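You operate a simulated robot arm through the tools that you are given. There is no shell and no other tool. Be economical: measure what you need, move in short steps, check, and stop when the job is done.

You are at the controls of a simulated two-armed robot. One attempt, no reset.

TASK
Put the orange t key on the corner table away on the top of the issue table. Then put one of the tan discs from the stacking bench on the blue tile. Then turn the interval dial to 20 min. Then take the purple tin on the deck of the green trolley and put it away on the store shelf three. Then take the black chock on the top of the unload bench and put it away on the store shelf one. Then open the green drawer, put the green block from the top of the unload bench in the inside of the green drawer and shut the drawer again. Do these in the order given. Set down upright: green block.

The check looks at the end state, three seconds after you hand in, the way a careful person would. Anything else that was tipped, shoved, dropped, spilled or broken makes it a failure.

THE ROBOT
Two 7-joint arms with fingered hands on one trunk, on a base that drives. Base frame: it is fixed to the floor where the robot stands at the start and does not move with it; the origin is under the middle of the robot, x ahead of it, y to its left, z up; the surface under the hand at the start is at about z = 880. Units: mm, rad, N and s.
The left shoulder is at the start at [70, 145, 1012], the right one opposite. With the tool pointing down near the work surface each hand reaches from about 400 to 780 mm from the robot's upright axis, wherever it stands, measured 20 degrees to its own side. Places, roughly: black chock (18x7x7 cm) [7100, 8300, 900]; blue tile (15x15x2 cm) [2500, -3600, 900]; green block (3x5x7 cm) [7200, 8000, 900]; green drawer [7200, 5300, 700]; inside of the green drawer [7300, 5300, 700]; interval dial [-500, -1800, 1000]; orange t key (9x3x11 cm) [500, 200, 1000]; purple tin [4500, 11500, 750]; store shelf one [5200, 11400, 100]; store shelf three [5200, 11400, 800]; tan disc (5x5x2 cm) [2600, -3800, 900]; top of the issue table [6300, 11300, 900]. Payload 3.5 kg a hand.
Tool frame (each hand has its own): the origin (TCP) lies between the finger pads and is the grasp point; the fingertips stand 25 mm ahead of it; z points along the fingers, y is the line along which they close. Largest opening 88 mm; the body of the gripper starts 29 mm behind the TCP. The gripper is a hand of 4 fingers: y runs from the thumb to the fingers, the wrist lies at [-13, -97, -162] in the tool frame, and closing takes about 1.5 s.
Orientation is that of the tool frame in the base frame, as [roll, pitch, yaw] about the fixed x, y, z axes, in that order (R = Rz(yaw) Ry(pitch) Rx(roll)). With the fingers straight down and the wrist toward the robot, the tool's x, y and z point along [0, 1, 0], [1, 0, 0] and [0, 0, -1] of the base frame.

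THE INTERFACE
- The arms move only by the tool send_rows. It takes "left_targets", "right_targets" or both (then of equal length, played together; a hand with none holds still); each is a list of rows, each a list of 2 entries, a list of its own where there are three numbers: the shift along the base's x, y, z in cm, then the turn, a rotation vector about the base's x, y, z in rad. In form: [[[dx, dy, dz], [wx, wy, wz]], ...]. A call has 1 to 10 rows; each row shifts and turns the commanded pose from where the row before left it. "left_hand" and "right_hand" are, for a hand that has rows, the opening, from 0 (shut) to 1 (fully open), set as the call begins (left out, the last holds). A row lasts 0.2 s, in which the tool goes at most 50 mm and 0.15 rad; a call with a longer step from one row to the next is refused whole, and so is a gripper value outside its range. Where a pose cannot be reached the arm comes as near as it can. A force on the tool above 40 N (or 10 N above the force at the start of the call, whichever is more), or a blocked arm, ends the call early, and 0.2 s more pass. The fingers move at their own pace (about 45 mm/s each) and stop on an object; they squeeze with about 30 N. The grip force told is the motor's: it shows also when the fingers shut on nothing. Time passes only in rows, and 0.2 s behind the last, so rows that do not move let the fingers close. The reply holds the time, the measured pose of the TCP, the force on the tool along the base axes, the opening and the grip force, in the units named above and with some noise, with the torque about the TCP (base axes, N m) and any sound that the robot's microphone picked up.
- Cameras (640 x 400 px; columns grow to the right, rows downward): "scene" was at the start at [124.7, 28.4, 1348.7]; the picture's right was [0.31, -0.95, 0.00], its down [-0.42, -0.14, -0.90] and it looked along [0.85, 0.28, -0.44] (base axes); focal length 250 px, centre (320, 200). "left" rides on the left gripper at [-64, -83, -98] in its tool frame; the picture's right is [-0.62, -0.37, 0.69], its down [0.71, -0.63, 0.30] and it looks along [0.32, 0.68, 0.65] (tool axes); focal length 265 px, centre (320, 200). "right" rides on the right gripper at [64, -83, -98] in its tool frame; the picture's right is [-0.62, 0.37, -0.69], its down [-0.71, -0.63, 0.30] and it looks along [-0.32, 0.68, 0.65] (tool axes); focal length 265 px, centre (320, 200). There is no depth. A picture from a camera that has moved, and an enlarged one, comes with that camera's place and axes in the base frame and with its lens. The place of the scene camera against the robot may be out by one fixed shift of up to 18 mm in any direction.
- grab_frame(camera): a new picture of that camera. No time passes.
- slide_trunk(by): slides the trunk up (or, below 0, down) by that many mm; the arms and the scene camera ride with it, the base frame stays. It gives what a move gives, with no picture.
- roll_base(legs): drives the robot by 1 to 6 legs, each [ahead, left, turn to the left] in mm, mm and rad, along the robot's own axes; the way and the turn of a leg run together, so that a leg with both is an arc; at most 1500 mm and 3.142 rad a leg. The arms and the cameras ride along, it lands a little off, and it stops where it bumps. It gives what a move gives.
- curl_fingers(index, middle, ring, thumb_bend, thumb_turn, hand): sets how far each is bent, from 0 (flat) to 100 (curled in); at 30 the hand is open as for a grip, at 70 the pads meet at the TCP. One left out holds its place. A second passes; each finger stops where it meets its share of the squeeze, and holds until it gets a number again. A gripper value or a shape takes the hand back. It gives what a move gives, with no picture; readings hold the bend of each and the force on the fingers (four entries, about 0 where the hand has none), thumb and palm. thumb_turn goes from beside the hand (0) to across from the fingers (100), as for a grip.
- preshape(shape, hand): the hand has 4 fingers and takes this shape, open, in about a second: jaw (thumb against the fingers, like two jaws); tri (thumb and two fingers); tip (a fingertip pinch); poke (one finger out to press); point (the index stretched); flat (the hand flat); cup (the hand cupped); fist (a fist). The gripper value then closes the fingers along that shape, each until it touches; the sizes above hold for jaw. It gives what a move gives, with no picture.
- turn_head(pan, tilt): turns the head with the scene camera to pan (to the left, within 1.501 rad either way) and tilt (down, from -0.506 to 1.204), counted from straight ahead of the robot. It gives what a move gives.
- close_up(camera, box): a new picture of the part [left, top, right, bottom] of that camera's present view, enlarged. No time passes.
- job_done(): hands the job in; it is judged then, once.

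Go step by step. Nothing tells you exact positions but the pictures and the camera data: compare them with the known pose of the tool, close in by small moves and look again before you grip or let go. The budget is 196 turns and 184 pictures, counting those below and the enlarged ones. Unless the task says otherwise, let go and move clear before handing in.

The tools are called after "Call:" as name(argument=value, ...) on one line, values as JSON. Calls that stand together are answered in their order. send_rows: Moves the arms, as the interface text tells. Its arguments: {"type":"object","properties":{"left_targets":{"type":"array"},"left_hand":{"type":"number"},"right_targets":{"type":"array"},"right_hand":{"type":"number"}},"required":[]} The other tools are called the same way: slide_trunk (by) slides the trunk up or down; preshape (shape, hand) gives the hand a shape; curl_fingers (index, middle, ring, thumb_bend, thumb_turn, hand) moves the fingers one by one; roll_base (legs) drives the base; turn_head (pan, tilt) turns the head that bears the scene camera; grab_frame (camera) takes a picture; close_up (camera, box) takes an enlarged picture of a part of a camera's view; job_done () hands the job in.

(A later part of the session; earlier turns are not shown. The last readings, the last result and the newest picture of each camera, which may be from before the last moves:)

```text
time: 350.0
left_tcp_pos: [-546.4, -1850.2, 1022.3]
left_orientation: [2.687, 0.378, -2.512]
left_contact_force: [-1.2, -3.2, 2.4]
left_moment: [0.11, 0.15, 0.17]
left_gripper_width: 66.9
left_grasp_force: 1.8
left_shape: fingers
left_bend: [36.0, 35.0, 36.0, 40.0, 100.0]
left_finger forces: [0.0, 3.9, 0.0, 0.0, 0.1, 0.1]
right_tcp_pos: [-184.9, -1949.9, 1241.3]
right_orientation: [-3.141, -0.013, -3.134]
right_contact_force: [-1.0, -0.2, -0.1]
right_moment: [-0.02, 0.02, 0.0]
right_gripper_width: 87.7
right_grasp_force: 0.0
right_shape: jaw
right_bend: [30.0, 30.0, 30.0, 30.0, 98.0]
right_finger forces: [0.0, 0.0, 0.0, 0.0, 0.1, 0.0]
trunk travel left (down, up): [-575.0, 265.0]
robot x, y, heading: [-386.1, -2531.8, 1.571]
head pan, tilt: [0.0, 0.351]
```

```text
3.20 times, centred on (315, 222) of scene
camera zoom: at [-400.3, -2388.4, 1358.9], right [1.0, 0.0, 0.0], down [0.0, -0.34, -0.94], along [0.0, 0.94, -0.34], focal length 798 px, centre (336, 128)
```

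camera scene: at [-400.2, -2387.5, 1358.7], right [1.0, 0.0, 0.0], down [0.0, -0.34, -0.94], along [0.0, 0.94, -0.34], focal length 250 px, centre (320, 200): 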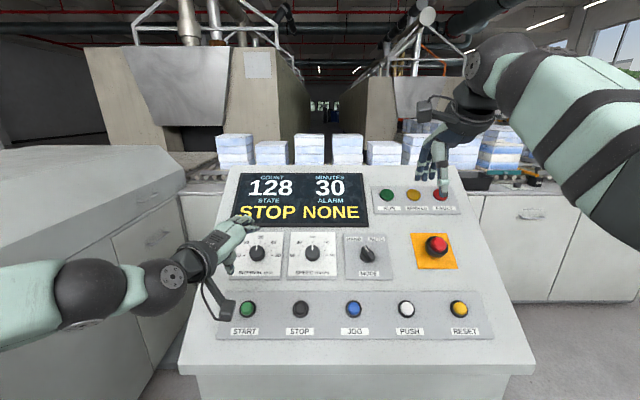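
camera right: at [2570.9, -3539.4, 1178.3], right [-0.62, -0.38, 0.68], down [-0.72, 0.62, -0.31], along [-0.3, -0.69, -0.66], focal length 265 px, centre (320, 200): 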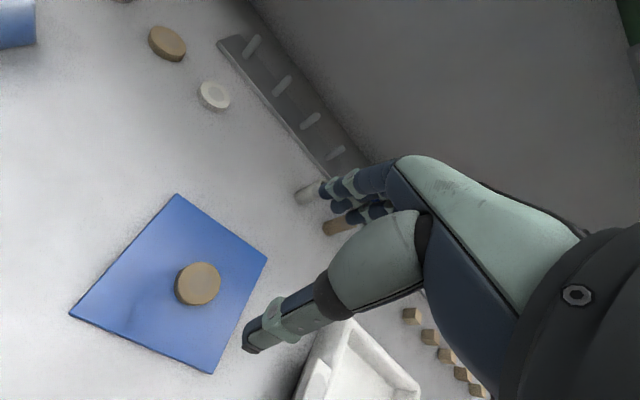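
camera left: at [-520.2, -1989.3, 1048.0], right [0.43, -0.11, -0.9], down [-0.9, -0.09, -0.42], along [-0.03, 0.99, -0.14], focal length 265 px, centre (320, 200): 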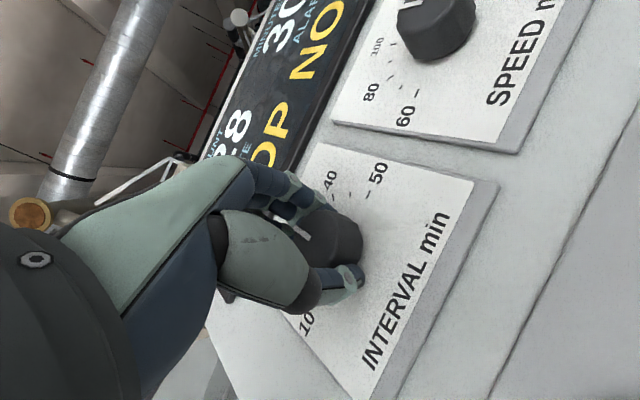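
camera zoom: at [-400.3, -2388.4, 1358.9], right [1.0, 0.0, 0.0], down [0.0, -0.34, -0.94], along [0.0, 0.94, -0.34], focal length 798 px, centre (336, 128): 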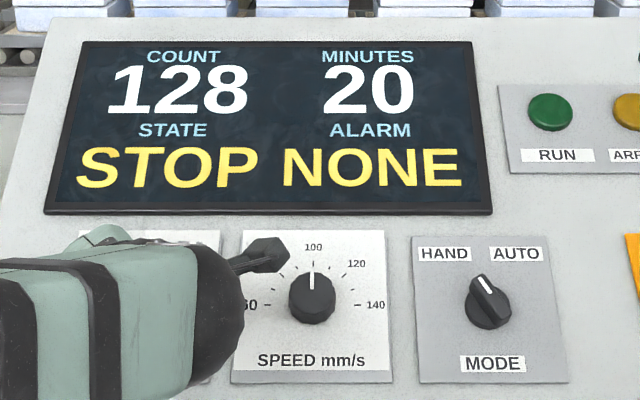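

Call:
send_rows(left_targets=[[[0, -0.5, 0.8], [0, 0, 0]], [[0, -1.1, 1.7], [0, 0, 0]], [[0, -2, 3], [0, 0, 0]], [[0, -2, 3], [0, 0, 0]], [[0, -3, 3], [0, 0, 0]], [[0, -3, 3], [0, 0, 0]]])

Call:
roll_base(legs=[[-250, 0, 0]])

Call:
close_up(camera="scene", box=[220, 150, 420, 275])

```text
time: 351.4
left_tcp_pos: [-544.7, -1966.9, 1169.8]
left_orientation: [2.686, 0.375, -2.513]
left_contact_force: [1.0, -0.3, 0.5]
left_moment: [-0.01, -0.01, 0.0]
left_gripper_width: 66.9
left_grasp_force: 0.1
left_shape: fingers
left_bend: [36.0, 36.0, 36.0, 40.0, 100.0]
left_finger forces: [0.1, 0.0, 0.0, 0.0, 0.1, 0.0]
right_tcp_pos: [-185.3, -1951.3, 1241.9]
right_orientation: [3.14, -0.014, -3.136]
right_contact_force: [0.1, -0.1, 0.5]
right_moment: [0.01, 0.0, 0.02]
right_gripper_width: 87.9
right_grasp_force: 0.0
right_shape: jaw
right_bend: [30.0, 30.0, 30.0, 30.0, 98.0]
right_finger forces: [0.0, 0.1, 0.0, 0.0, 0.0, 0.0]
trunk travel left (down, up): [-575.0, 265.0]
robot x, y, heading: [-387.1, -2529.1, 1.57]
head pan, tilt: [0.0, 0.351]
```

```text
time: 353.2
left_tcp_pos: [-545.0, -2213.2, 1167.2]
left_orientation: [2.69, 0.377, -2.51]
left_contact_force: [-0.3, -0.4, -0.2]
left_moment: [0.01, 0.01, -0.01]
left_gripper_width: 67.1
left_grasp_force: 0.1
left_shape: fingers
left_bend: [36.0, 36.0, 36.0, 40.0, 100.0]
left_finger forces: [0.1, 0.0, 0.1, 0.0, 0.0, 0.0]
right_tcp_pos: [-185.1, -2198.5, 1240.8]
right_orientation: [-3.139, -0.013, -3.135]
right_contact_force: [-0.5, 0.3, -0.4]
right_moment: [0.01, 0.05, -0.01]
right_gripper_width: 87.6
right_grasp_force: 0.0
right_shape: jaw
right_bend: [30.0, 30.0, 30.0, 30.0, 98.0]
right_finger forces: [0.0, 0.1, 0.1, 0.1, 0.0, 0.0]
trunk travel left (down, up): [-575.0, 265.0]
robot x, y, heading: [-386.9, -2780.3, 1.574]
head pan, tilt: [0.0, 0.351]
```

```text
3.20 times, centred on (320, 212) of scene
camera zoom: at [-400.2, -2636.5, 1358.6], right [1.0, 0.0, 0.0], down [0.0, -0.34, -0.94], along [0.0, 0.94, -0.34], focal length 798 px, centre (320, 160)
```

zoom: 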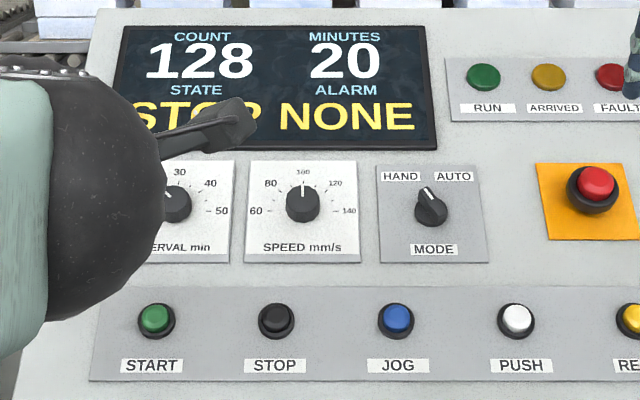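

The dial is at 20. Next is the purple tin: I'll reset the left hand and drive back east then north.

Call:
send_rows(left_targets=[[[0, 0, 0], [-0.145, 0, 0]], [[0, 0, 0], [-0.145, 0, 0]], [[0, 0, 0], [-0.145, 0, 0]], [[0, 0, 0], [-0.145, 0, 0]], [[0, 0, 0], [0, 0, -0.145]], [[0, 0, 0], [0, 0, -0.145]], [[0, 0, 0], [0, 0, -0.145]], [[0, 0, 0], [0, 0, -0.145]], [[0, 0, 0], [0, 0, -0.14]], [[0, 0, 0], [0, 0, 0]]], left_hand=1)

Call:
roll_base(legs=[[0, 0, -1.57], [1480, 100, 0], [1480, 100, 0], [1500, 0, 0], [1500, 0, 0], [580, 0, 0]])

```text
time: 355.4
left_tcp_pos: [-544.1, -2215.0, 1167.8]
left_orientation: [-3.137, 0.007, 3.139]
left_contact_force: [-0.1, 0.2, -0.3]
left_moment: [-0.01, -0.01, 0.0]
left_gripper_width: 87.8
left_grasp_force: 0.0
left_shape: jaw
left_bend: [30.0, 30.0, 30.0, 30.0, 98.0]
left_finger forces: [0.0, 0.1, 0.0, 0.0, 0.0, 0.0]
right_tcp_pos: [-184.1, -2198.6, 1240.2]
right_orientation: [-3.139, -0.016, -3.136]
right_contact_force: [-0.3, 0.0, -0.4]
right_moment: [-0.01, -0.02, -0.01]
right_gripper_width: 87.5
right_grasp_force: 0.1
right_shape: jaw
right_bend: [30.0, 30.0, 30.0, 30.0, 98.0]
right_finger forces: [0.0, 0.0, 0.0, 0.0, 0.0, 0.1]
trunk travel left (down, up): [-575.0, 265.0]
robot x, y, heading: [-386.2, -2781.5, 1.57]
head pan, tilt: [0.0, 0.351]
```

```text
time: 390.5
left_tcp_pos: [6714.8, -2761.0, 1167.5]
left_orientation: [-3.135, 0.007, 1.526]
left_contact_force: [-0.3, 0.4, 0.3]
left_moment: [0.02, -0.03, 0.02]
left_gripper_width: 87.6
left_grasp_force: 0.0
left_shape: jaw
left_bend: [30.0, 30.0, 30.0, 30.0, 98.0]
left_finger forces: [0.0, 0.1, 0.0, 0.1, 0.0, 0.0]
right_tcp_pos: [6715.4, -3121.3, 1241.3]
right_orientation: [3.141, -0.013, 1.532]
right_contact_force: [0.4, -0.6, -0.5]
right_moment: [0.0, 0.0, 0.01]
right_gripper_width: 87.6
right_grasp_force: 0.0
right_shape: jaw
right_bend: [30.0, 30.0, 30.0, 30.0, 98.0]
right_finger forces: [0.0, 0.0, 0.0, 0.0, 0.0, 0.1]
trunk travel left (down, up): [-575.0, 265.0]
robot x, y, heading: [6143.3, -2891.5, -0.042]
head pan, tilt: [0.0, 0.351]
```

Call:
roll_base(legs=[[0, 0, 1.614], [1500, -20, 0], [1500, -20, 0], [1000, 0, 0]])

```text
refused: leg 2 is longer than a leg can be; nothing moved
```

Call:
roll_base(legs=[[0, 0, 1.614], [1490, -30, 0], [1500, 0, 0], [1000, 0, 0]])

```text
time: 413.5
left_tcp_pos: [6084.0, 1639.0, 1168.3]
left_orientation: [-3.137, 0.008, 3.128]
left_contact_force: [0.2, 0.5, -0.1]
left_moment: [-0.01, 0.01, -0.01]
left_gripper_width: 87.7
left_grasp_force: 0.1
left_shape: jaw
left_bend: [30.0, 30.0, 30.0, 30.0, 98.0]
left_finger forces: [0.0, 0.0, 0.1, 0.0, 0.0, 0.0]
right_tcp_pos: [6445.9, 1649.6, 1240.6]
right_orientation: [-3.141, -0.014, 3.133]
right_contact_force: [0.2, -0.1, 0.3]
right_moment: [0.0, 0.02, -0.02]
right_gripper_width: 87.6
right_grasp_force: 0.1
right_shape: jaw
right_bend: [30.0, 30.0, 30.0, 30.0, 98.0]
right_finger forces: [0.1, 0.1, 0.0, 0.0, 0.0, 0.0]
trunk travel left (down, up): [-575.0, 265.0]
robot x, y, heading: [6235.0, 1067.7, 1.556]
head pan, tilt: [0.0, 0.351]
```

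Call:
roll_base(legs=[[800, 35, 0.02], [1500, 0, 0], [1500, 0, 0]])

Call:
roll_base(legs=[[1500, 0, 0], [1500, 0, 0], [1500, 0, 0]])

Call:
turn_head(pan=0.9, tilt=0.35)

Call:
grab_frame(camera="scene")

```text
time: 432.0
left_tcp_pos: [6060.9, 5480.1, 1167.8]
left_orientation: [-3.137, 0.006, 3.132]
left_contact_force: [0.1, 0.6, -0.1]
left_moment: [-0.02, 0.01, 0.01]
left_gripper_width: 87.6
left_grasp_force: 0.3
left_shape: jaw
left_bend: [30.0, 30.0, 30.0, 30.0, 98.0]
left_finger forces: [0.1, 0.0, 0.0, 0.1, 0.0, 0.1]
right_tcp_pos: [6419.6, 5491.7, 1240.3]
right_orientation: [3.141, -0.013, 3.137]
right_contact_force: [0.3, 0.0, 0.1]
right_moment: [0.02, 0.01, -0.02]
right_gripper_width: 87.6
right_grasp_force: 0.1
right_shape: jaw
right_bend: [30.0, 30.0, 30.0, 30.0, 98.0]
right_finger forces: [0.0, 0.1, 0.0, 0.0, 0.0, 0.1]
trunk travel left (down, up): [-575.0, 265.0]
robot x, y, heading: [6208.2, 4911.7, 1.558]
head pan, tilt: [0.0, 0.351]
```

```text
time: 453.3
left_tcp_pos: [6222.4, 9939.0, 1168.1]
left_orientation: [-3.137, 0.006, 3.103]
left_contact_force: [-0.2, 0.2, -0.7]
left_moment: [0.01, 0.01, 0.02]
left_gripper_width: 87.7
left_grasp_force: 0.1
left_shape: jaw
left_bend: [30.0, 30.0, 30.0, 30.0, 98.0]
left_finger forces: [0.0, 0.1, 0.0, 0.1, 0.1, 0.0]
right_tcp_pos: [6584.1, 9939.6, 1240.4]
right_orientation: [3.141, -0.014, 3.108]
right_contact_force: [0.0, -0.1, -1.8]
right_moment: [0.01, -0.01, -0.01]
right_gripper_width: 87.7
right_grasp_force: 0.1
right_shape: jaw
right_bend: [30.0, 30.0, 30.0, 30.0, 98.0]
right_finger forces: [0.1, 0.1, 0.0, 0.0, 0.1, 0.1]
trunk travel left (down, up): [-575.0, 265.0]
robot x, y, heading: [6356.2, 9365.3, 1.53]
head pan, tilt: [0.0, 0.351]
```

```text
time: 454.5
left_tcp_pos: [6222.6, 9937.9, 1167.5]
left_orientation: [-3.136, 0.007, 3.101]
left_contact_force: [-0.1, 0.6, 0.8]
left_moment: [0.0, 0.01, 0.01]
left_gripper_width: 87.7
left_grasp_force: 0.0
left_shape: jaw
left_bend: [30.0, 30.0, 30.0, 30.0, 98.0]
left_finger forces: [0.0, 0.1, 0.1, 0.0, 0.0, 0.0]
right_tcp_pos: [6583.2, 9940.2, 1241.3]
right_orientation: [-3.14, -0.014, 3.109]
right_contact_force: [-0.2, 0.3, 0.1]
right_moment: [-0.01, 0.0, 0.03]
right_gripper_width: 87.6
right_grasp_force: 0.0
right_shape: jaw
right_bend: [30.0, 30.0, 30.0, 30.0, 98.0]
right_finger forces: [0.0, 0.1, 0.1, 0.1, 0.0, 0.0]
trunk travel left (down, up): [-575.0, 265.0]
robot x, y, heading: [6359.7, 9364.5, 1.528]
head pan, tilt: [0.901, 0.351]
```

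```text
64 pictures are left
camera scene: at [6276.2, 9477.1, 1358.7], right [0.65, 0.76, 0.0], down [0.26, -0.22, -0.94], along [-0.71, 0.61, -0.34], focal length 250 px, centre (320, 200)
```

scene: 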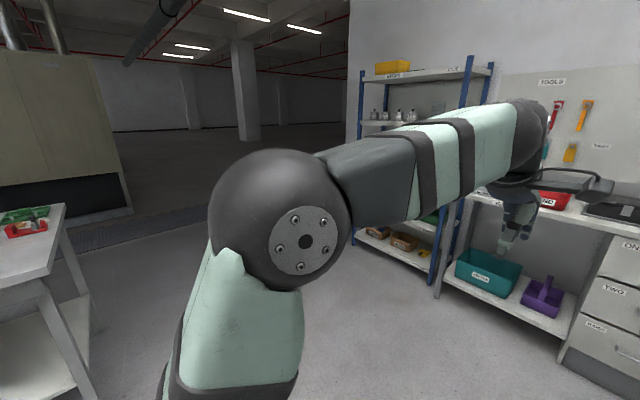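

I'll strafe over to the west side of the green trolley and face the tin diagonally.

Call:
roll_base(legs=[[850, 0, 0.04], [0, 1500, 0], [0, 850, 0], [0, 0, -1.13]])

Call:
turn_head(pan=0.45, tilt=0.45)

Call:
grab_frame(camera="scene")

```text
time: 473.0
left_tcp_pos: [4484.6, 10633.4, 1168.1]
left_orientation: [-3.136, 0.006, 2.004]
left_contact_force: [-0.1, -1.1, 0.0]
left_moment: [0.02, 0.03, -0.01]
left_gripper_width: 87.8
left_grasp_force: 0.1
left_shape: jaw
left_bend: [30.0, 30.0, 30.0, 30.0, 98.0]
left_finger forces: [0.0, 0.0, 0.0, 0.0, 0.0, 0.0]
right_tcp_pos: [4649.9, 10312.4, 1240.7]
right_orientation: [-3.14, -0.016, 2.011]
right_contact_force: [-0.2, 0.1, -0.5]
right_moment: [-0.02, 0.02, 0.01]
right_gripper_width: 87.6
right_grasp_force: 0.1
right_shape: jaw
right_bend: [30.0, 30.0, 30.0, 30.0, 98.0]
right_finger forces: [0.0, 0.1, 0.1, 0.0, 0.0, 0.0]
trunk travel left (down, up): [-575.0, 265.0]
robot x, y, heading: [4038.2, 10254.9, 0.436]
head pan, tilt: [0.901, 0.351]
```

```text
time: 473.9
left_tcp_pos: [4485.1, 10633.4, 1167.2]
left_orientation: [-3.136, 0.008, 2.004]
left_contact_force: [-0.6, -0.4, 0.1]
left_moment: [0.01, 0.01, 0.0]
left_gripper_width: 87.7
left_grasp_force: 0.1
left_shape: jaw
left_bend: [30.0, 30.0, 30.0, 30.0, 98.0]
left_finger forces: [0.0, 0.0, 0.1, 0.0, 0.1, 0.1]
right_tcp_pos: [4650.2, 10313.0, 1241.5]
right_orientation: [-3.14, -0.015, 2.009]
right_contact_force: [0.1, 0.6, 0.3]
right_moment: [0.01, 0.01, 0.0]
right_gripper_width: 87.7
right_grasp_force: 0.0
right_shape: jaw
right_bend: [30.0, 30.0, 30.0, 30.0, 98.0]
right_finger forces: [0.0, 0.0, 0.0, 0.1, 0.1, 0.1]
trunk travel left (down, up): [-575.0, 265.0]
robot x, y, heading: [4038.1, 10250.7, 0.435]
head pan, tilt: [0.45, 0.45]
```

```text
63 pictures are left
camera scene: at [4128.2, 10344.6, 1349.5], right [0.77, -0.63, 0.0], down [-0.28, -0.34, -0.9], along [0.57, 0.7, -0.44], focal length 250 px, centre (320, 200)
```

scene: 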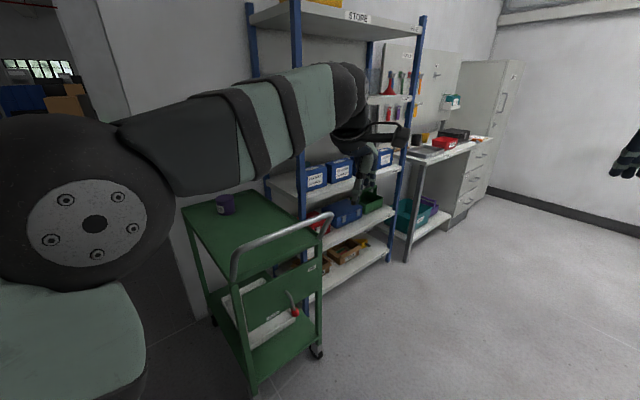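

Call:
roll_base(legs=[[271, 766, 0]])

Call:
slide_trunk(by=-100)

Call:
grab_frame(camera="left")

```text
time: 478.2
left_tcp_pos: [4404.2, 11436.4, 1167.7]
left_orientation: [-3.137, 0.006, 2.014]
left_contact_force: [0.0, 0.1, 0.0]
left_moment: [-0.02, -0.03, 0.01]
left_gripper_width: 88.0
left_grasp_force: 0.1
left_shape: jaw
left_bend: [30.0, 30.0, 30.0, 30.0, 98.0]
left_finger forces: [0.1, 0.0, 0.0, 0.0, 0.1, 0.1]
right_tcp_pos: [4573.0, 11118.5, 1240.7]
right_orientation: [-3.141, -0.013, 2.022]
right_contact_force: [0.1, 1.2, 0.1]
right_moment: [0.04, 0.02, 0.03]
right_gripper_width: 87.6
right_grasp_force: 0.0
right_shape: jaw
right_bend: [30.0, 30.0, 30.0, 30.0, 98.0]
right_finger forces: [0.1, 0.0, 0.0, 0.0, 0.0, 0.0]
trunk travel left (down, up): [-575.0, 265.0]
robot x, y, heading: [3961.7, 11051.1, 0.443]
head pan, tilt: [0.45, 0.45]
```

```text
time: 479.5
left_tcp_pos: [4404.3, 11436.0, 1067.9]
left_orientation: [-3.137, 0.007, 2.013]
left_contact_force: [0.7, -0.9, 0.2]
left_moment: [-0.04, -0.03, 0.02]
left_gripper_width: 87.8
left_grasp_force: 0.0
left_shape: jaw
left_bend: [30.0, 30.0, 30.0, 30.0, 98.0]
left_finger forces: [0.0, 0.1, 0.0, 0.1, 0.0, 0.0]
right_tcp_pos: [4572.9, 11118.5, 1141.3]
right_orientation: [-3.142, -0.014, 2.02]
right_contact_force: [0.1, 0.8, -0.4]
right_moment: [0.02, 0.04, 0.01]
right_gripper_width: 87.6
right_grasp_force: 0.0
right_shape: jaw
right_bend: [30.0, 30.0, 30.0, 30.0, 98.0]
right_finger forces: [0.0, 0.0, 0.0, 0.1, 0.0, 0.0]
trunk travel left (down, up): [-475.0, 365.0]
robot x, y, heading: [3960.0, 11047.0, 0.443]
head pan, tilt: [0.45, 0.45]
```

```text
62 pictures are left
camera left: at [4356.4, 11343.3, 1167.4], right [-0.07, -0.72, -0.69], down [-0.88, 0.37, -0.31], along [0.48, 0.58, -0.66], focal length 265 px, centre (320, 200)
```

left: 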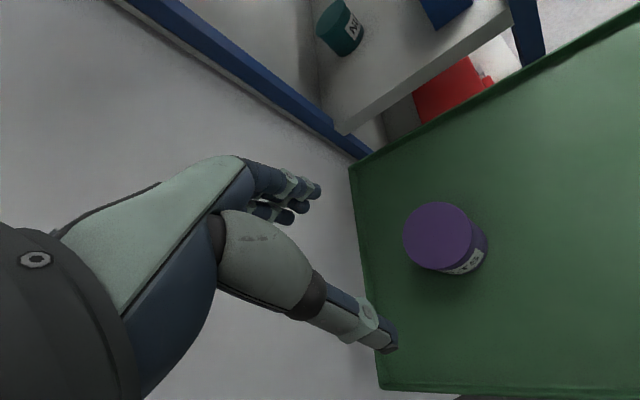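

Call:
send_rows(left_targets=[[[3, 0.7, -3], [0, 0, 0]], [[3.3, 0.8, -3], [0, 0, 0]], [[0, 0, -4], [0, 0, 0]], [[0, 0, -2.5], [0, 0, 0]], [[0, 0, 0], [0, 0, 0]]], left_hand=1)

Call:
grab_frame(camera="left")

```text
time: 480.7
left_tcp_pos: [4467.7, 11451.8, 944.0]
left_orientation: [-3.136, 0.009, 2.016]
left_contact_force: [1.0, -0.2, 0.3]
left_moment: [-0.06, -0.03, 0.01]
left_gripper_width: 88.0
left_grasp_force: 0.0
left_shape: jaw
left_bend: [30.0, 30.0, 30.0, 30.0, 98.0]
left_finger forces: [0.0, 0.1, 0.0, 0.0, 0.0, 0.0]
right_tcp_pos: [4572.6, 11118.2, 1142.0]
right_orientation: [-3.141, -0.015, 2.022]
right_contact_force: [0.1, 0.5, -0.2]
right_moment: [0.03, 0.01, -0.02]
right_gripper_width: 87.7
right_grasp_force: 0.1
right_shape: jaw
right_bend: [30.0, 30.0, 30.0, 30.0, 98.0]
right_finger forces: [0.0, 0.1, 0.1, 0.0, 0.1, 0.1]
trunk travel left (down, up): [-475.0, 365.0]
robot x, y, heading: [3961.2, 11050.8, 0.443]
head pan, tilt: [0.45, 0.45]
```

```text
61 pictures are left
camera left: at [4419.8, 11358.9, 1043.1], right [-0.07, -0.72, -0.69], down [-0.88, 0.37, -0.31], along [0.48, 0.58, -0.66], focal length 265 px, centre (320, 200)
```

left: 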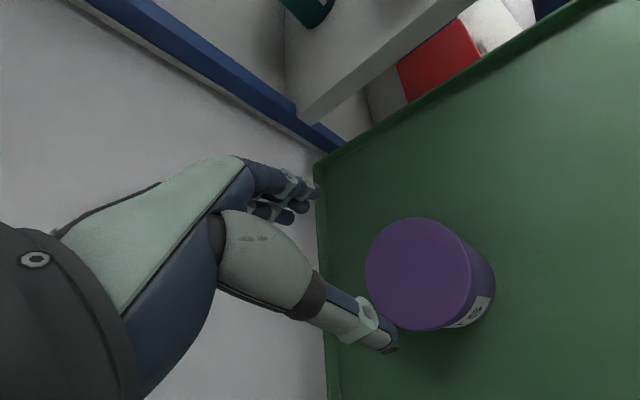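

The tin is about 86 mm wide, so I'll open the fingers wider than the normal jaw before descending.

Call:
curl_fingers(hand="left", index=14, middle=14, ring=14, thumb_bend=14, thumb_turn=100)

Call:
send_rows(left_targets=[[[-0.4, -0.5, -2], [0, 0, 0]], [[0, 0, -3], [0, 0, 0]], [[0, 0, -2.5], [0, 0, 0]], [[0, 0, 0], [0, 0, 0]]])

Call:
grab_frame(camera="left")

```text
time: 481.7
left_tcp_pos: [4466.6, 11452.9, 943.1]
left_orientation: [-3.136, 0.007, 2.014]
left_contact_force: [1.6, -0.2, -0.7]
left_moment: [0.01, 0.02, 0.01]
left_gripper_width: 113.7
left_grasp_force: 0.0
left_shape: fingers
left_bend: [14.0, 14.0, 14.0, 14.0, 96.0]
left_finger forces: [0.1, 0.0, 0.0, 0.1, 0.0, 0.0]
right_tcp_pos: [4573.0, 11118.9, 1141.4]
right_orientation: [-3.141, -0.012, 2.019]
right_contact_force: [-0.2, 0.4, -0.2]
right_moment: [0.01, 0.03, 0.01]
right_gripper_width: 87.7
right_grasp_force: 0.0
right_shape: jaw
right_bend: [30.0, 30.0, 30.0, 30.0, 98.0]
right_finger forces: [0.0, 0.0, 0.0, 0.0, 0.1, 0.0]
trunk travel left (down, up): [-475.0, 365.0]
robot x, y, heading: [3958.9, 11052.7, 0.446]
head pan, tilt: [0.45, 0.45]
```

```text
time: 482.7
left_tcp_pos: [4462.9, 11448.1, 868.4]
left_orientation: [-3.136, 0.007, 2.017]
left_contact_force: [0.9, -1.1, -0.1]
left_moment: [0.0, -0.03, -0.01]
left_gripper_width: 114.0
left_grasp_force: 0.0
left_shape: fingers
left_bend: [14.0, 14.0, 14.0, 14.0, 96.0]
left_finger forces: [0.0, 0.1, 0.1, 0.0, 0.0, 0.0]
right_tcp_pos: [4573.4, 11118.4, 1141.1]
right_orientation: [3.14, -0.014, 2.02]
right_contact_force: [0.7, 0.4, 0.8]
right_moment: [0.01, 0.03, 0.0]
right_gripper_width: 87.6
right_grasp_force: 0.1
right_shape: jaw
right_bend: [30.0, 30.0, 30.0, 30.0, 98.0]
right_finger forces: [0.1, 0.0, 0.1, 0.0, 0.0, 0.0]
trunk travel left (down, up): [-475.0, 365.0]
robot x, y, heading: [3959.7, 11050.8, 0.446]
head pan, tilt: [0.45, 0.45]
```

```text
60 pictures are left
camera left: at [4415.0, 11353.7, 967.9], right [-0.07, -0.72, -0.69], down [-0.88, 0.37, -0.31], along [0.48, 0.58, -0.66], focal length 265 px, centre (320, 200)
```

left: 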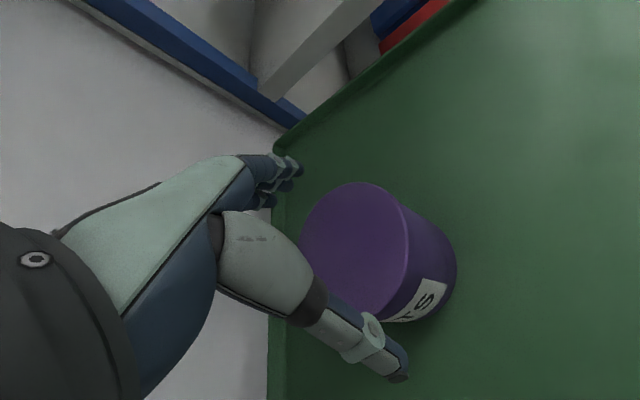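

Call:
send_rows(left_targets=[[[0, 0, -2], [0, 0, 0]], [[0, 0, -2], [0, 0, 0]], [[0, 0, -1.4], [0, 0, 0]], [[0, 0, 0], [0, 0, 0]]])

Call:
grab_frame(camera="left")

```text
time: 483.7
left_tcp_pos: [4462.3, 11445.7, 824.0]
left_orientation: [3.13, 0.008, 2.015]
left_contact_force: [-2.3, -1.6, 33.1]
left_moment: [-0.39, 0.58, 0.04]
left_gripper_width: 117.9
left_grasp_force: 14.5
left_shape: fingers
left_bend: [12.0, 14.0, 14.0, 13.0, 96.0]
left_finger forces: [5.8, 0.0, 0.0, 0.1, 24.1, 0.0]
right_tcp_pos: [4568.0, 11114.3, 1144.4]
right_orientation: [3.136, -0.015, 2.021]
right_contact_force: [-0.2, 0.5, 0.2]
right_moment: [0.03, 0.0, -0.01]
right_gripper_width: 87.7
right_grasp_force: 0.1
right_shape: jaw
right_bend: [30.0, 30.0, 30.0, 30.0, 98.0]
right_finger forces: [0.0, 0.0, 0.0, 0.0, 0.0, 0.0]
trunk travel left (down, up): [-475.0, 365.0]
robot x, y, heading: [3962.5, 11052.3, 0.44]
head pan, tilt: [0.45, 0.45]
```

```text
59 pictures are left
camera left: at [4413.3, 11351.6, 921.7], right [-0.06, -0.72, -0.69], down [-0.87, 0.37, -0.32], along [0.49, 0.59, -0.65], focal length 265 px, centre (320, 200)
```

left: 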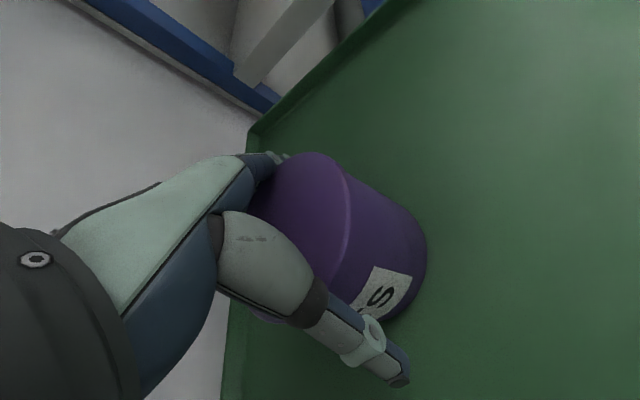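

Tips touch the deck. I'll rise a few mm and close.

Call:
send_rows(left_targets=[[[0, 0, 0.6], [0, 0, 0]], [[0, 0, 0], [0, 0, 0]], [[0, 0, 0], [0, 0, 0]], [[0, 0, 0], [0, 0, 0]], [[0, 0, 0], [0, 0, 0]], [[0, 0, 0], [0, 0, 0]], [[0, 0, 0], [0, 0, 0]], [[0, 0, 0], [0, 0, 0]]], left_hand=0)

Call:
grab_frame(camera="left")

```text
time: 485.5
left_tcp_pos: [4461.9, 11445.6, 824.9]
left_orientation: [3.136, 0.005, 2.014]
left_contact_force: [0.9, -2.0, 22.9]
left_moment: [0.45, -1.16, -0.07]
left_gripper_width: 63.8
left_grasp_force: 30.0
left_shape: jaw
left_bend: [15.0, 32.0, 31.0, 56.0, 97.0]
left_finger forces: [55.0, 15.0, 3.6, 0.0, 68.6, 0.1]
right_tcp_pos: [4570.7, 11115.9, 1143.0]
right_orientation: [3.137, -0.016, 2.022]
right_contact_force: [0.6, 0.3, -0.7]
right_moment: [0.01, 0.02, -0.01]
right_gripper_width: 87.6
right_grasp_force: 0.0
right_shape: jaw
right_bend: [30.0, 30.0, 30.0, 30.0, 98.0]
right_finger forces: [0.0, 0.0, 0.0, 0.0, 0.1, 0.1]
trunk travel left (down, up): [-475.0, 365.0]
robot x, y, heading: [3961.7, 11051.6, 0.443]
head pan, tilt: [0.45, 0.45]
```

```text
58 pictures are left
camera left: at [4414.1, 11351.3, 923.9], right [-0.06, -0.72, -0.69], down [-0.87, 0.37, -0.31], along [0.48, 0.58, -0.65], focal length 265 px, centre (320, 200)
```

left: 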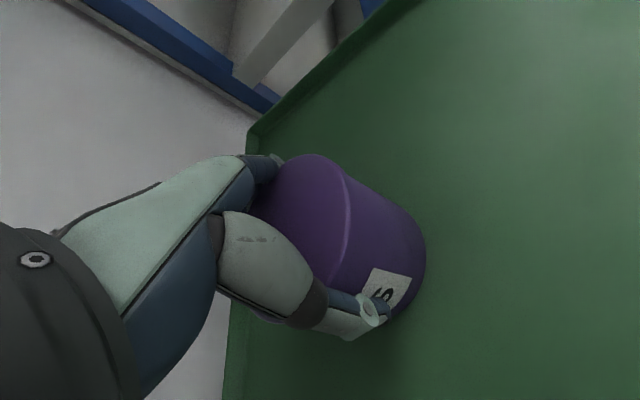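

Call:
send_rows(left_targets=[[[0, 0, 1], [0, 0, 0]], [[0, 0, 2], [0, 0, 0]], [[0, 0, 4], [0, 0, 0]], [[0, 0, 4], [0, 0, 0]], [[0, 0, 4], [0, 0, 0]], [[0, 0, 4], [0, 0, 0]]])

Call:
grab_frame(camera="left")

```text
time: 486.9
left_tcp_pos: [4461.1, 11444.8, 1009.7]
left_orientation: [-3.133, 0.006, 2.014]
left_contact_force: [0.4, -0.4, -6.5]
left_moment: [-0.01, 0.0, 0.01]
left_gripper_width: 64.0
left_grasp_force: 30.2
left_shape: jaw
left_bend: [17.0, 32.0, 32.0, 55.0, 97.0]
left_finger forces: [43.7, 13.9, 3.6, 0.1, 63.8, 0.0]
right_tcp_pos: [4572.2, 11118.2, 1140.9]
right_orientation: [-3.141, -0.015, 2.023]
right_contact_force: [-1.3, 0.6, 0.2]
right_moment: [0.01, 0.0, -0.01]
right_gripper_width: 87.6
right_grasp_force: 0.1
right_shape: jaw
right_bend: [30.0, 30.0, 30.0, 30.0, 98.0]
right_finger forces: [0.1, 0.1, 0.0, 0.0, 0.0, 0.0]
trunk travel left (down, up): [-475.0, 365.0]
robot x, y, heading: [3961.8, 11050.8, 0.448]
head pan, tilt: [0.45, 0.45]
```

```text
57 pictures are left
camera left: at [4414.5, 11353.5, 1109.7], right [-0.07, -0.72, -0.69], down [-0.88, 0.37, -0.3], along [0.47, 0.58, -0.66], focal length 265 px, centre (320, 200)
```

left: 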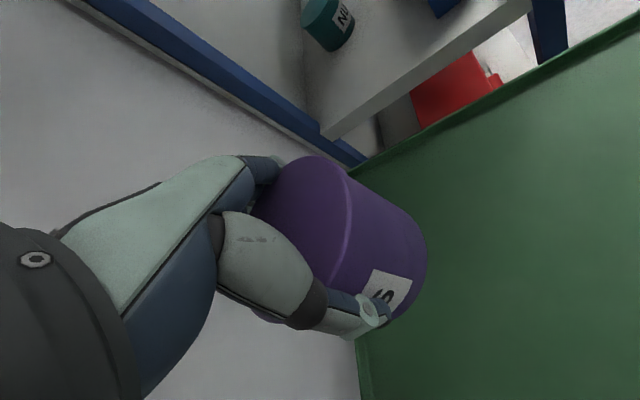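

The tin is held (about 0.65 kg). I'll back away and go in front of the store shelf to see where it is free.

Call:
roll_base(legs=[[-271, -766, 0], [0, 0, 1.125], [0, -1150, 0], [150, 0, 0]])

Call:
turn_head(pan=0, tilt=0.5)

Call:
grab_frame(camera="scene")

```text
time: 500.4
left_tcp_pos: [5031.0, 11017.4, 1010.7]
left_orientation: [-3.134, 0.007, -3.131]
left_contact_force: [-0.1, -0.1, -7.1]
left_moment: [-0.05, -0.02, 0.01]
left_gripper_width: 64.5
left_grasp_force: 29.8
left_shape: jaw
left_bend: [17.0, 33.0, 33.0, 55.0, 97.0]
left_finger forces: [43.6, 13.7, 3.7, 0.0, 61.1, 0.0]
right_tcp_pos: [5374.1, 10980.7, 1140.5]
right_orientation: [-3.142, -0.014, -3.126]
right_contact_force: [-0.8, 1.0, 0.6]
right_moment: [-0.01, 0.04, 0.01]
right_gripper_width: 87.5
right_grasp_force: 0.1
right_shape: jaw
right_bend: [30.0, 30.0, 30.0, 30.0, 98.0]
right_finger forces: [0.0, 0.1, 0.0, 0.1, 0.1, 0.0]
trunk travel left (down, up): [-475.0, 365.0]
robot x, y, heading: [5177.0, 10391.5, 1.579]
head pan, tilt: [0.45, 0.45]
```

```text
time: 501.3
left_tcp_pos: [5030.4, 11018.2, 1010.7]
left_orientation: [-3.134, 0.006, -3.134]
left_contact_force: [0.3, -0.5, -6.5]
left_moment: [-0.05, 0.01, -0.01]
left_gripper_width: 64.1
left_grasp_force: 29.8
left_shape: jaw
left_bend: [17.0, 33.0, 33.0, 55.0, 97.0]
left_finger forces: [43.4, 13.7, 3.7, 0.1, 61.2, 0.0]
right_tcp_pos: [5374.6, 10980.9, 1141.2]
right_orientation: [-3.14, -0.014, -3.125]
right_contact_force: [0.6, 0.1, 0.8]
right_moment: [0.02, -0.02, 0.0]
right_gripper_width: 87.4
right_grasp_force: 0.0
right_shape: jaw
right_bend: [30.0, 30.0, 30.0, 30.0, 98.0]
right_finger forces: [0.1, 0.0, 0.1, 0.0, 0.0, 0.0]
trunk travel left (down, up): [-475.0, 365.0]
robot x, y, heading: [5176.7, 10396.3, 1.576]
head pan, tilt: [0.0, 0.499]
```

```text
56 pictures are left
camera scene: at [5163.5, 10538.4, 1244.9], right [1.0, 0.01, 0.0], down [0.0, -0.48, -0.88], along [-0.01, 0.88, -0.48], focal length 250 px, centre (320, 200)
```

scene: 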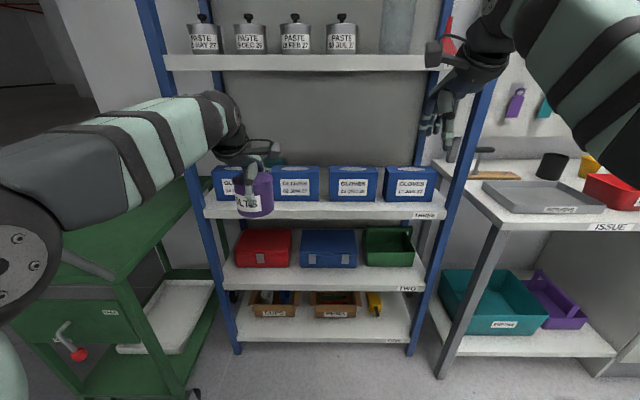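

Call:
close_up(camera="scene", box=[190, 140, 460, 309])

```text
2.37 times, centred on (325, 224) of scene
camera zoom: at [5163.5, 10538.4, 1244.9], right [1.0, 0.01, 0.0], down [0.0, -0.48, -0.88], along [-0.01, 0.88, -0.48], focal length 590 px, centre (308, 142)
```

zoom: 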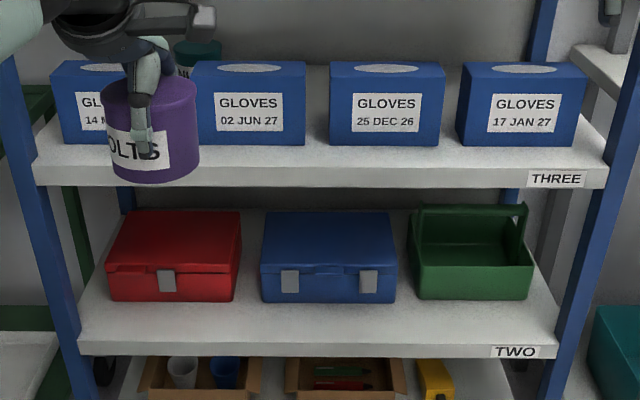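

Gloves boxes fill the front of shelf three, but there is free space behind them. To reach over the boxes I need the tin gripped with a tilted hand, so I'll set it back on the trolley and regrasp.

Call:
roll_base(legs=[[-150, 0, 0], [0, 1150, 0], [0, 0, -1.13], [271, 766, 0]])

Call:
send_rows(left_targets=[[[0, 0, -4.5], [0, 0, 0]], [[0, 0, -4.5], [0, 0, 0]], [[0, 0, -4], [0, 0, 0]], [[0, 0, -3], [0, 0, 0]], [[0, 0, -1], [0, 0, 0]], [[0, 0, -0.5], [0, 0, 0]]])

Call:
grab_frame(camera="left")

```text
time: 514.9
left_tcp_pos: [4429.3, 11451.2, 1010.0]
left_orientation: [-3.134, 0.006, 2.033]
left_contact_force: [0.3, -0.4, -5.9]
left_moment: [-0.03, 0.02, -0.01]
left_gripper_width: 64.4
left_grasp_force: 29.6
left_shape: jaw
left_bend: [18.0, 33.0, 33.0, 55.0, 97.0]
left_finger forces: [43.1, 13.4, 3.9, 0.0, 58.8, 0.0]
right_tcp_pos: [4547.4, 11125.9, 1140.9]
right_orientation: [-3.14, -0.013, 2.038]
right_contact_force: [0.2, 0.6, 0.5]
right_moment: [0.01, 0.0, 0.05]
right_gripper_width: 87.7
right_grasp_force: 0.0
right_shape: jaw
right_bend: [30.0, 30.0, 30.0, 30.0, 98.0]
right_finger forces: [0.1, 0.1, 0.1, 0.0, 0.1, 0.0]
trunk travel left (down, up): [-475.0, 365.0]
robot x, y, heading: [3939.4, 11049.0, 0.46]
head pan, tilt: [0.0, 0.499]
```

```text
time: 516.3
left_tcp_pos: [4429.0, 11451.8, 834.5]
left_orientation: [-3.135, 0.007, 2.031]
left_contact_force: [0.0, 0.0, -7.2]
left_moment: [-0.02, -0.02, -0.02]
left_gripper_width: 64.3
left_grasp_force: 30.4
left_shape: jaw
left_bend: [18.0, 33.0, 33.0, 55.0, 97.0]
left_finger forces: [43.3, 13.3, 4.0, 0.0, 58.6, 0.0]
right_tcp_pos: [4546.6, 11127.1, 1140.1]
right_orientation: [-3.14, -0.015, 2.038]
right_contact_force: [0.4, -0.1, 0.0]
right_moment: [-0.01, 0.0, 0.0]
right_gripper_width: 87.6
right_grasp_force: 0.2
right_shape: jaw
right_bend: [30.0, 30.0, 30.0, 30.0, 98.0]
right_finger forces: [0.0, 0.0, 0.1, 0.0, 0.0, 0.0]
trunk travel left (down, up): [-475.0, 365.0]
robot x, y, heading: [3936.7, 11046.6, 0.457]
head pan, tilt: [0.0, 0.499]
```

```text
54 pictures are left
camera left: at [4383.3, 11357.4, 933.8], right [-0.06, -0.73, -0.69], down [-0.88, 0.36, -0.3], along [0.46, 0.59, -0.66], focal length 265 px, centre (320, 200)
```

left: 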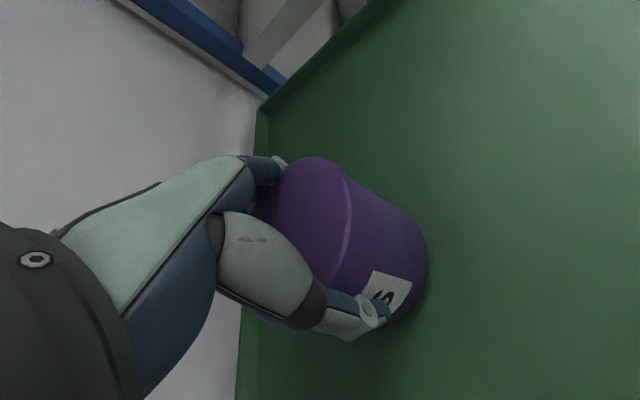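

Call:
send_rows(left_targets=[[[0.5, 0, -0.4], [0, 0, 0]], [[0.5, 0, -0.3], [0, 0, 0]], [[0, 0, -0.3], [0, 0, 0]], [[0, 0, -0.2], [0, 0, 0]]])

```text
time: 517.3
left_tcp_pos: [4438.7, 11450.9, 828.2]
left_orientation: [3.139, 0.007, 2.033]
left_contact_force: [-1.0, -0.1, 11.4]
left_moment: [0.25, -0.53, 0.03]
left_gripper_width: 64.3
left_grasp_force: 29.5
left_shape: jaw
left_bend: [18.0, 33.0, 33.0, 56.0, 97.0]
left_finger forces: [46.9, 13.8, 4.7, 0.0, 60.8, 0.0]
right_tcp_pos: [4543.9, 11124.2, 1142.3]
right_orientation: [3.139, -0.016, 2.038]
right_contact_force: [0.2, -0.9, 1.0]
right_moment: [0.0, -0.01, 0.0]
right_gripper_width: 87.5
right_grasp_force: 0.0
right_shape: jaw
right_bend: [30.0, 30.0, 30.0, 30.0, 98.0]
right_finger forces: [0.0, 0.0, 0.1, 0.0, 0.1, 0.0]
trunk travel left (down, up): [-475.0, 365.0]
robot x, y, heading: [3937.8, 11046.1, 0.463]
head pan, tilt: [0.0, 0.499]
```

Call:
curl_fingers(hand="left", index=14, middle=14, ring=14, thumb_bend=14, thumb_turn=100)

Call:
send_rows(left_targets=[[[0, 0, 2], [0, 0, 0]], [[0, 0, 4], [0, 0, 0]], [[0, 0, 4], [0, 0, 0]], [[0, 0, 4], [0, 0, 0]], [[0, 0, 2], [0, 0, 0]], [[0, 0, 0], [0, 0, -0.15]], [[0, 0, 0], [0, 0, -0.15]], [[0, 0, 0], [0, 0, -0.15]], [[0, 0, 0], [0, 0, -0.15]], [[0, 0, 0], [0, 0, -0.15]]])

Call:
send_rows(left_targets=[[[0, 0, 0], [0, 0, -0.15]], [[0, 0, 0], [0, 0, -0.15]], [[0, 0, 0], [0, 0, -0.15]], [[0, 0, 0], [0, 0, -0.15]], [[0, 0, 0], [0, 0, -0.15]], [[0, 0, 0], [0.05, -0.1, -0.07]], [[0, 0, 0], [0.065, -0.13, 0]], [[0, 0, 0], [0.065, -0.13, 0]], [[0, 0, 0], [0.065, -0.13, 0]], [[0, 0, 0], [0.065, -0.13, 0]]])

Call:
grab_frame(camera="left")

```text
time: 518.3
left_tcp_pos: [4439.5, 11449.7, 824.7]
left_orientation: [-3.139, 0.006, 2.034]
left_contact_force: [1.1, 0.8, 8.1]
left_moment: [0.0, -0.16, -0.03]
left_gripper_width: 116.7
left_grasp_force: 3.5
left_shape: fingers
left_bend: [12.0, 14.0, 14.0, 14.0, 97.0]
left_finger forces: [5.5, 0.0, 0.0, 0.1, 1.8, 0.1]
right_tcp_pos: [4545.8, 11125.0, 1141.7]
right_orientation: [-3.142, -0.015, 2.036]
right_contact_force: [-0.1, 0.2, 0.0]
right_moment: [0.0, 0.02, -0.01]
right_gripper_width: 87.7
right_grasp_force: 0.0
right_shape: jaw
right_bend: [30.0, 30.0, 30.0, 30.0, 98.0]
right_finger forces: [0.0, 0.0, 0.0, 0.0, 0.0, 0.0]
trunk travel left (down, up): [-475.0, 365.0]
robot x, y, heading: [3938.2, 11045.4, 0.462]
head pan, tilt: [0.0, 0.499]
```

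```text
time: 520.5
left_tcp_pos: [4438.9, 11451.0, 982.9]
left_orientation: [-3.135, 0.008, 1.281]
left_contact_force: [-0.6, -0.7, -0.1]
left_moment: [-0.04, -0.01, 0.0]
left_gripper_width: 114.6
left_grasp_force: 0.1
left_shape: fingers
left_bend: [14.0, 14.0, 14.0, 14.0, 96.0]
left_finger forces: [0.1, 0.1, 0.1, 0.0, 0.0, 0.1]
right_tcp_pos: [4546.3, 11126.2, 1140.9]
right_orientation: [-3.139, -0.016, 2.038]
right_contact_force: [-0.7, 0.2, 0.5]
right_moment: [-0.03, 0.0, -0.02]
right_gripper_width: 87.6
right_grasp_force: 0.2
right_shape: jaw
right_bend: [30.0, 30.0, 30.0, 30.0, 98.0]
right_finger forces: [0.0, 0.0, 0.0, 0.0, 0.0, 0.0]
trunk travel left (down, up): [-475.0, 365.0]
robot x, y, heading: [3937.5, 11049.1, 0.466]
head pan, tilt: [0.0, 0.499]
```

```text
time: 521.4
left_tcp_pos: [4444.4, 11449.2, 982.8]
left_orientation: [3.132, 0.013, 0.836]
left_contact_force: [23.6, -23.8, -17.2]
left_moment: [2.34, 0.59, 2.38]
left_gripper_width: 114.4
left_grasp_force: 0.1
left_shape: fingers
left_bend: [14.0, 14.0, 14.0, 14.0, 96.0]
left_finger forces: [0.1, 0.0, 0.0, 0.0, 0.1, 0.1]
left hand out of reach, approached as far as the arm can: row 4
right_tcp_pos: [4546.7, 11125.0, 1140.3]
right_orientation: [-3.139, -0.015, 2.039]
right_contact_force: [0.3, -0.6, -0.2]
right_moment: [-0.01, 0.01, -0.03]
right_gripper_width: 87.7
right_grasp_force: 0.0
right_shape: jaw
right_bend: [30.0, 30.0, 30.0, 30.0, 98.0]
right_finger forces: [0.0, 0.0, 0.1, 0.1, 0.1, 0.1]
trunk travel left (down, up): [-475.0, 365.0]
robot x, y, heading: [3935.6, 11049.1, 0.459]
head pan, tilt: [0.0, 0.499]
stopped in row 4 (left hand): the force on the tool passed its limit at 275 N (the readings are from after the stop); the commanded pose is now the measured one
```

```text
53 pictures are left
camera left: at [4340.0, 11459.8, 1082.3], right [-0.69, -0.22, -0.69], down [0.01, 0.95, -0.32], along [0.72, -0.23, -0.65], focal length 265 px, centre (320, 200)
```

left: 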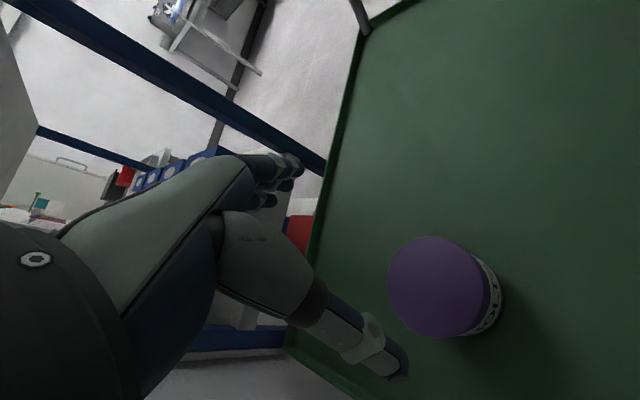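

The left forearm bumped the partition wall when turning. I'll undo that, and use the right hand, whose wrist turns to the free side.

Call:
send_rows(left_targets=[[[0, 0, 0], [0, 0, 0.15]], [[0, 0, 0], [0, 0, 0.15]], [[0, 0, 2], [0, 0, 0.15]], [[0, 0, 3], [0, 0, 0.15]], [[0, 0, 3], [0, 0, 0.15]], [[0, 0, 3], [0, 0, 0.15]], [[0, 0, 3], [0, 0, 0.15]], [[0, 0, 3], [0, 0, 0.15]]], left_hand=1)

Call:
turn_head(pan=0.3, tilt=0.5)

Call:
grab_frame(camera="scene")

```text
time: 523.2
left_tcp_pos: [4420.6, 11426.5, 1131.9]
left_orientation: [3.129, 0.014, 2.032]
left_contact_force: [0.3, -0.1, -0.3]
left_moment: [0.02, -0.04, -0.02]
left_gripper_width: 88.1
left_grasp_force: 0.0
left_shape: jaw
left_bend: [30.0, 30.0, 30.0, 30.0, 97.0]
left_finger forces: [0.0, 0.1, 0.1, 0.0, 0.0, 0.0]
left hand out of reach, approached as far as the arm can: row 7, 8
right_tcp_pos: [4545.7, 11123.5, 1141.9]
right_orientation: [3.137, -0.016, 2.039]
right_contact_force: [-0.1, -0.6, -0.2]
right_moment: [0.02, -0.04, -0.01]
right_gripper_width: 87.9
right_grasp_force: 0.0
right_shape: jaw
right_bend: [30.0, 30.0, 30.0, 30.0, 98.0]
right_finger forces: [0.0, 0.0, 0.0, 0.1, 0.0, 0.1]
trunk travel left (down, up): [-475.0, 365.0]
robot x, y, heading: [3934.8, 11044.9, 0.464]
head pan, tilt: [0.0, 0.499]
```

```text
time: 524.0
left_tcp_pos: [4422.0, 11430.4, 1130.1]
left_orientation: [3.134, 0.014, 2.027]
left_contact_force: [0.2, 0.0, 0.9]
left_moment: [-0.03, 0.0, -0.01]
left_gripper_width: 87.9
left_grasp_force: 0.0
left_shape: jaw
left_bend: [30.0, 30.0, 30.0, 30.0, 97.0]
left_finger forces: [0.0, 0.0, 0.0, 0.0, 0.0, 0.0]
right_tcp_pos: [4546.8, 11125.7, 1141.3]
right_orientation: [3.141, -0.015, 2.038]
right_contact_force: [-0.6, -0.4, 0.4]
right_moment: [0.01, -0.01, -0.02]
right_gripper_width: 87.7
right_grasp_force: 0.1
right_shape: jaw
right_bend: [30.0, 30.0, 30.0, 30.0, 98.0]
right_finger forces: [0.1, 0.0, 0.0, 0.1, 0.0, 0.0]
trunk travel left (down, up): [-475.0, 365.0]
robot x, y, heading: [3936.5, 11047.5, 0.458]
head pan, tilt: [0.3, 0.499]
```

```text
52 pictures are left
camera scene: at [4033.5, 11132.2, 1245.0], right [0.69, -0.72, 0.0], down [-0.35, -0.33, -0.88], along [0.64, 0.61, -0.48], focal length 250 px, centre (320, 200)
```

scene: 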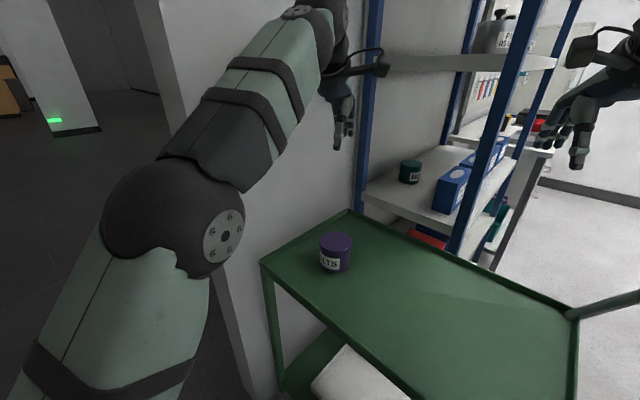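

Call:
roll_base(legs=[[23, -75, 0], [0, 0, 0.6]])

Call:
send_rows(right_targets=[[[0, 0, 0], [0, 0, 0.15]], [[0, 0, 0], [0, 0, 0.15]], [[0, 0, 0], [0, 0, 0.15]], [[0, 0, 0], [0, 0, 0.15]], [[0, 0, 0], [0, 0, 0.15]], [[0, 0, 0], [0, 0, 0.15]], [[0, 0, 0], [0, 0, 0.15]], [[0, 0, 0], [0, 0, 0.15]], [[0, 0, 0], [0, 0, 0.15]], [[0, 0, 0], [0, 0, 0.15]]])

```text
time: 526.7
left_tcp_pos: [4176.8, 11578.5, 1131.5]
left_orientation: [3.134, 0.014, 2.627]
left_contact_force: [0.2, -0.6, 0.0]
left_moment: [-0.02, 0.07, 0.01]
left_gripper_width: 87.8
left_grasp_force: 0.1
left_shape: jaw
left_bend: [30.0, 30.0, 30.0, 30.0, 97.0]
left_finger forces: [0.0, 0.1, 0.1, 0.0, 0.0, 0.1]
right_tcp_pos: [4450.7, 11397.2, 1140.8]
right_orientation: [3.141, -0.013, 2.638]
right_contact_force: [-0.9, -1.1, 0.1]
right_moment: [0.02, 0.06, -0.02]
right_gripper_width: 87.6
right_grasp_force: 0.0
right_shape: jaw
right_bend: [30.0, 30.0, 30.0, 30.0, 98.0]
right_finger forces: [0.1, 0.1, 0.1, 0.0, 0.0, 0.0]
trunk travel left (down, up): [-475.0, 365.0]
robot x, y, heading: [3991.0, 10988.5, 1.056]
head pan, tilt: [0.3, 0.499]
```

```text
time: 528.6
left_tcp_pos: [4178.0, 11580.4, 1130.1]
left_orientation: [3.133, 0.013, 2.626]
left_contact_force: [0.0, -0.2, 0.3]
left_moment: [0.0, 0.0, 0.0]
left_gripper_width: 87.8
left_grasp_force: 0.1
left_shape: jaw
left_bend: [30.0, 30.0, 30.0, 30.0, 97.0]
left_finger forces: [0.0, 0.0, 0.1, 0.0, 0.0, 0.0]
right_tcp_pos: [4440.0, 11372.5, 1127.7]
right_orientation: [-3.141, -0.028, -2.644]
right_contact_force: [-15.9, 11.1, 6.5]
right_moment: [-2.04, -1.78, -2.05]
right_gripper_width: 87.4
right_grasp_force: 0.1
right_shape: jaw
right_bend: [30.0, 30.0, 30.0, 30.0, 98.0]
right_finger forces: [0.0, 0.0, 0.0, 0.1, 0.0, 0.0]
right hand out of reach, approached as far as the arm can: row 5, 6, 7, 8, 9
trunk travel left (down, up): [-475.0, 365.0]
robot x, y, heading: [3989.9, 10989.8, 1.055]
head pan, tilt: [0.3, 0.499]
stopped in row 9 (right hand): the force on the tool passed its limit at 207 N (the readings are from after the stop); the commanded pose is now the measured one
```

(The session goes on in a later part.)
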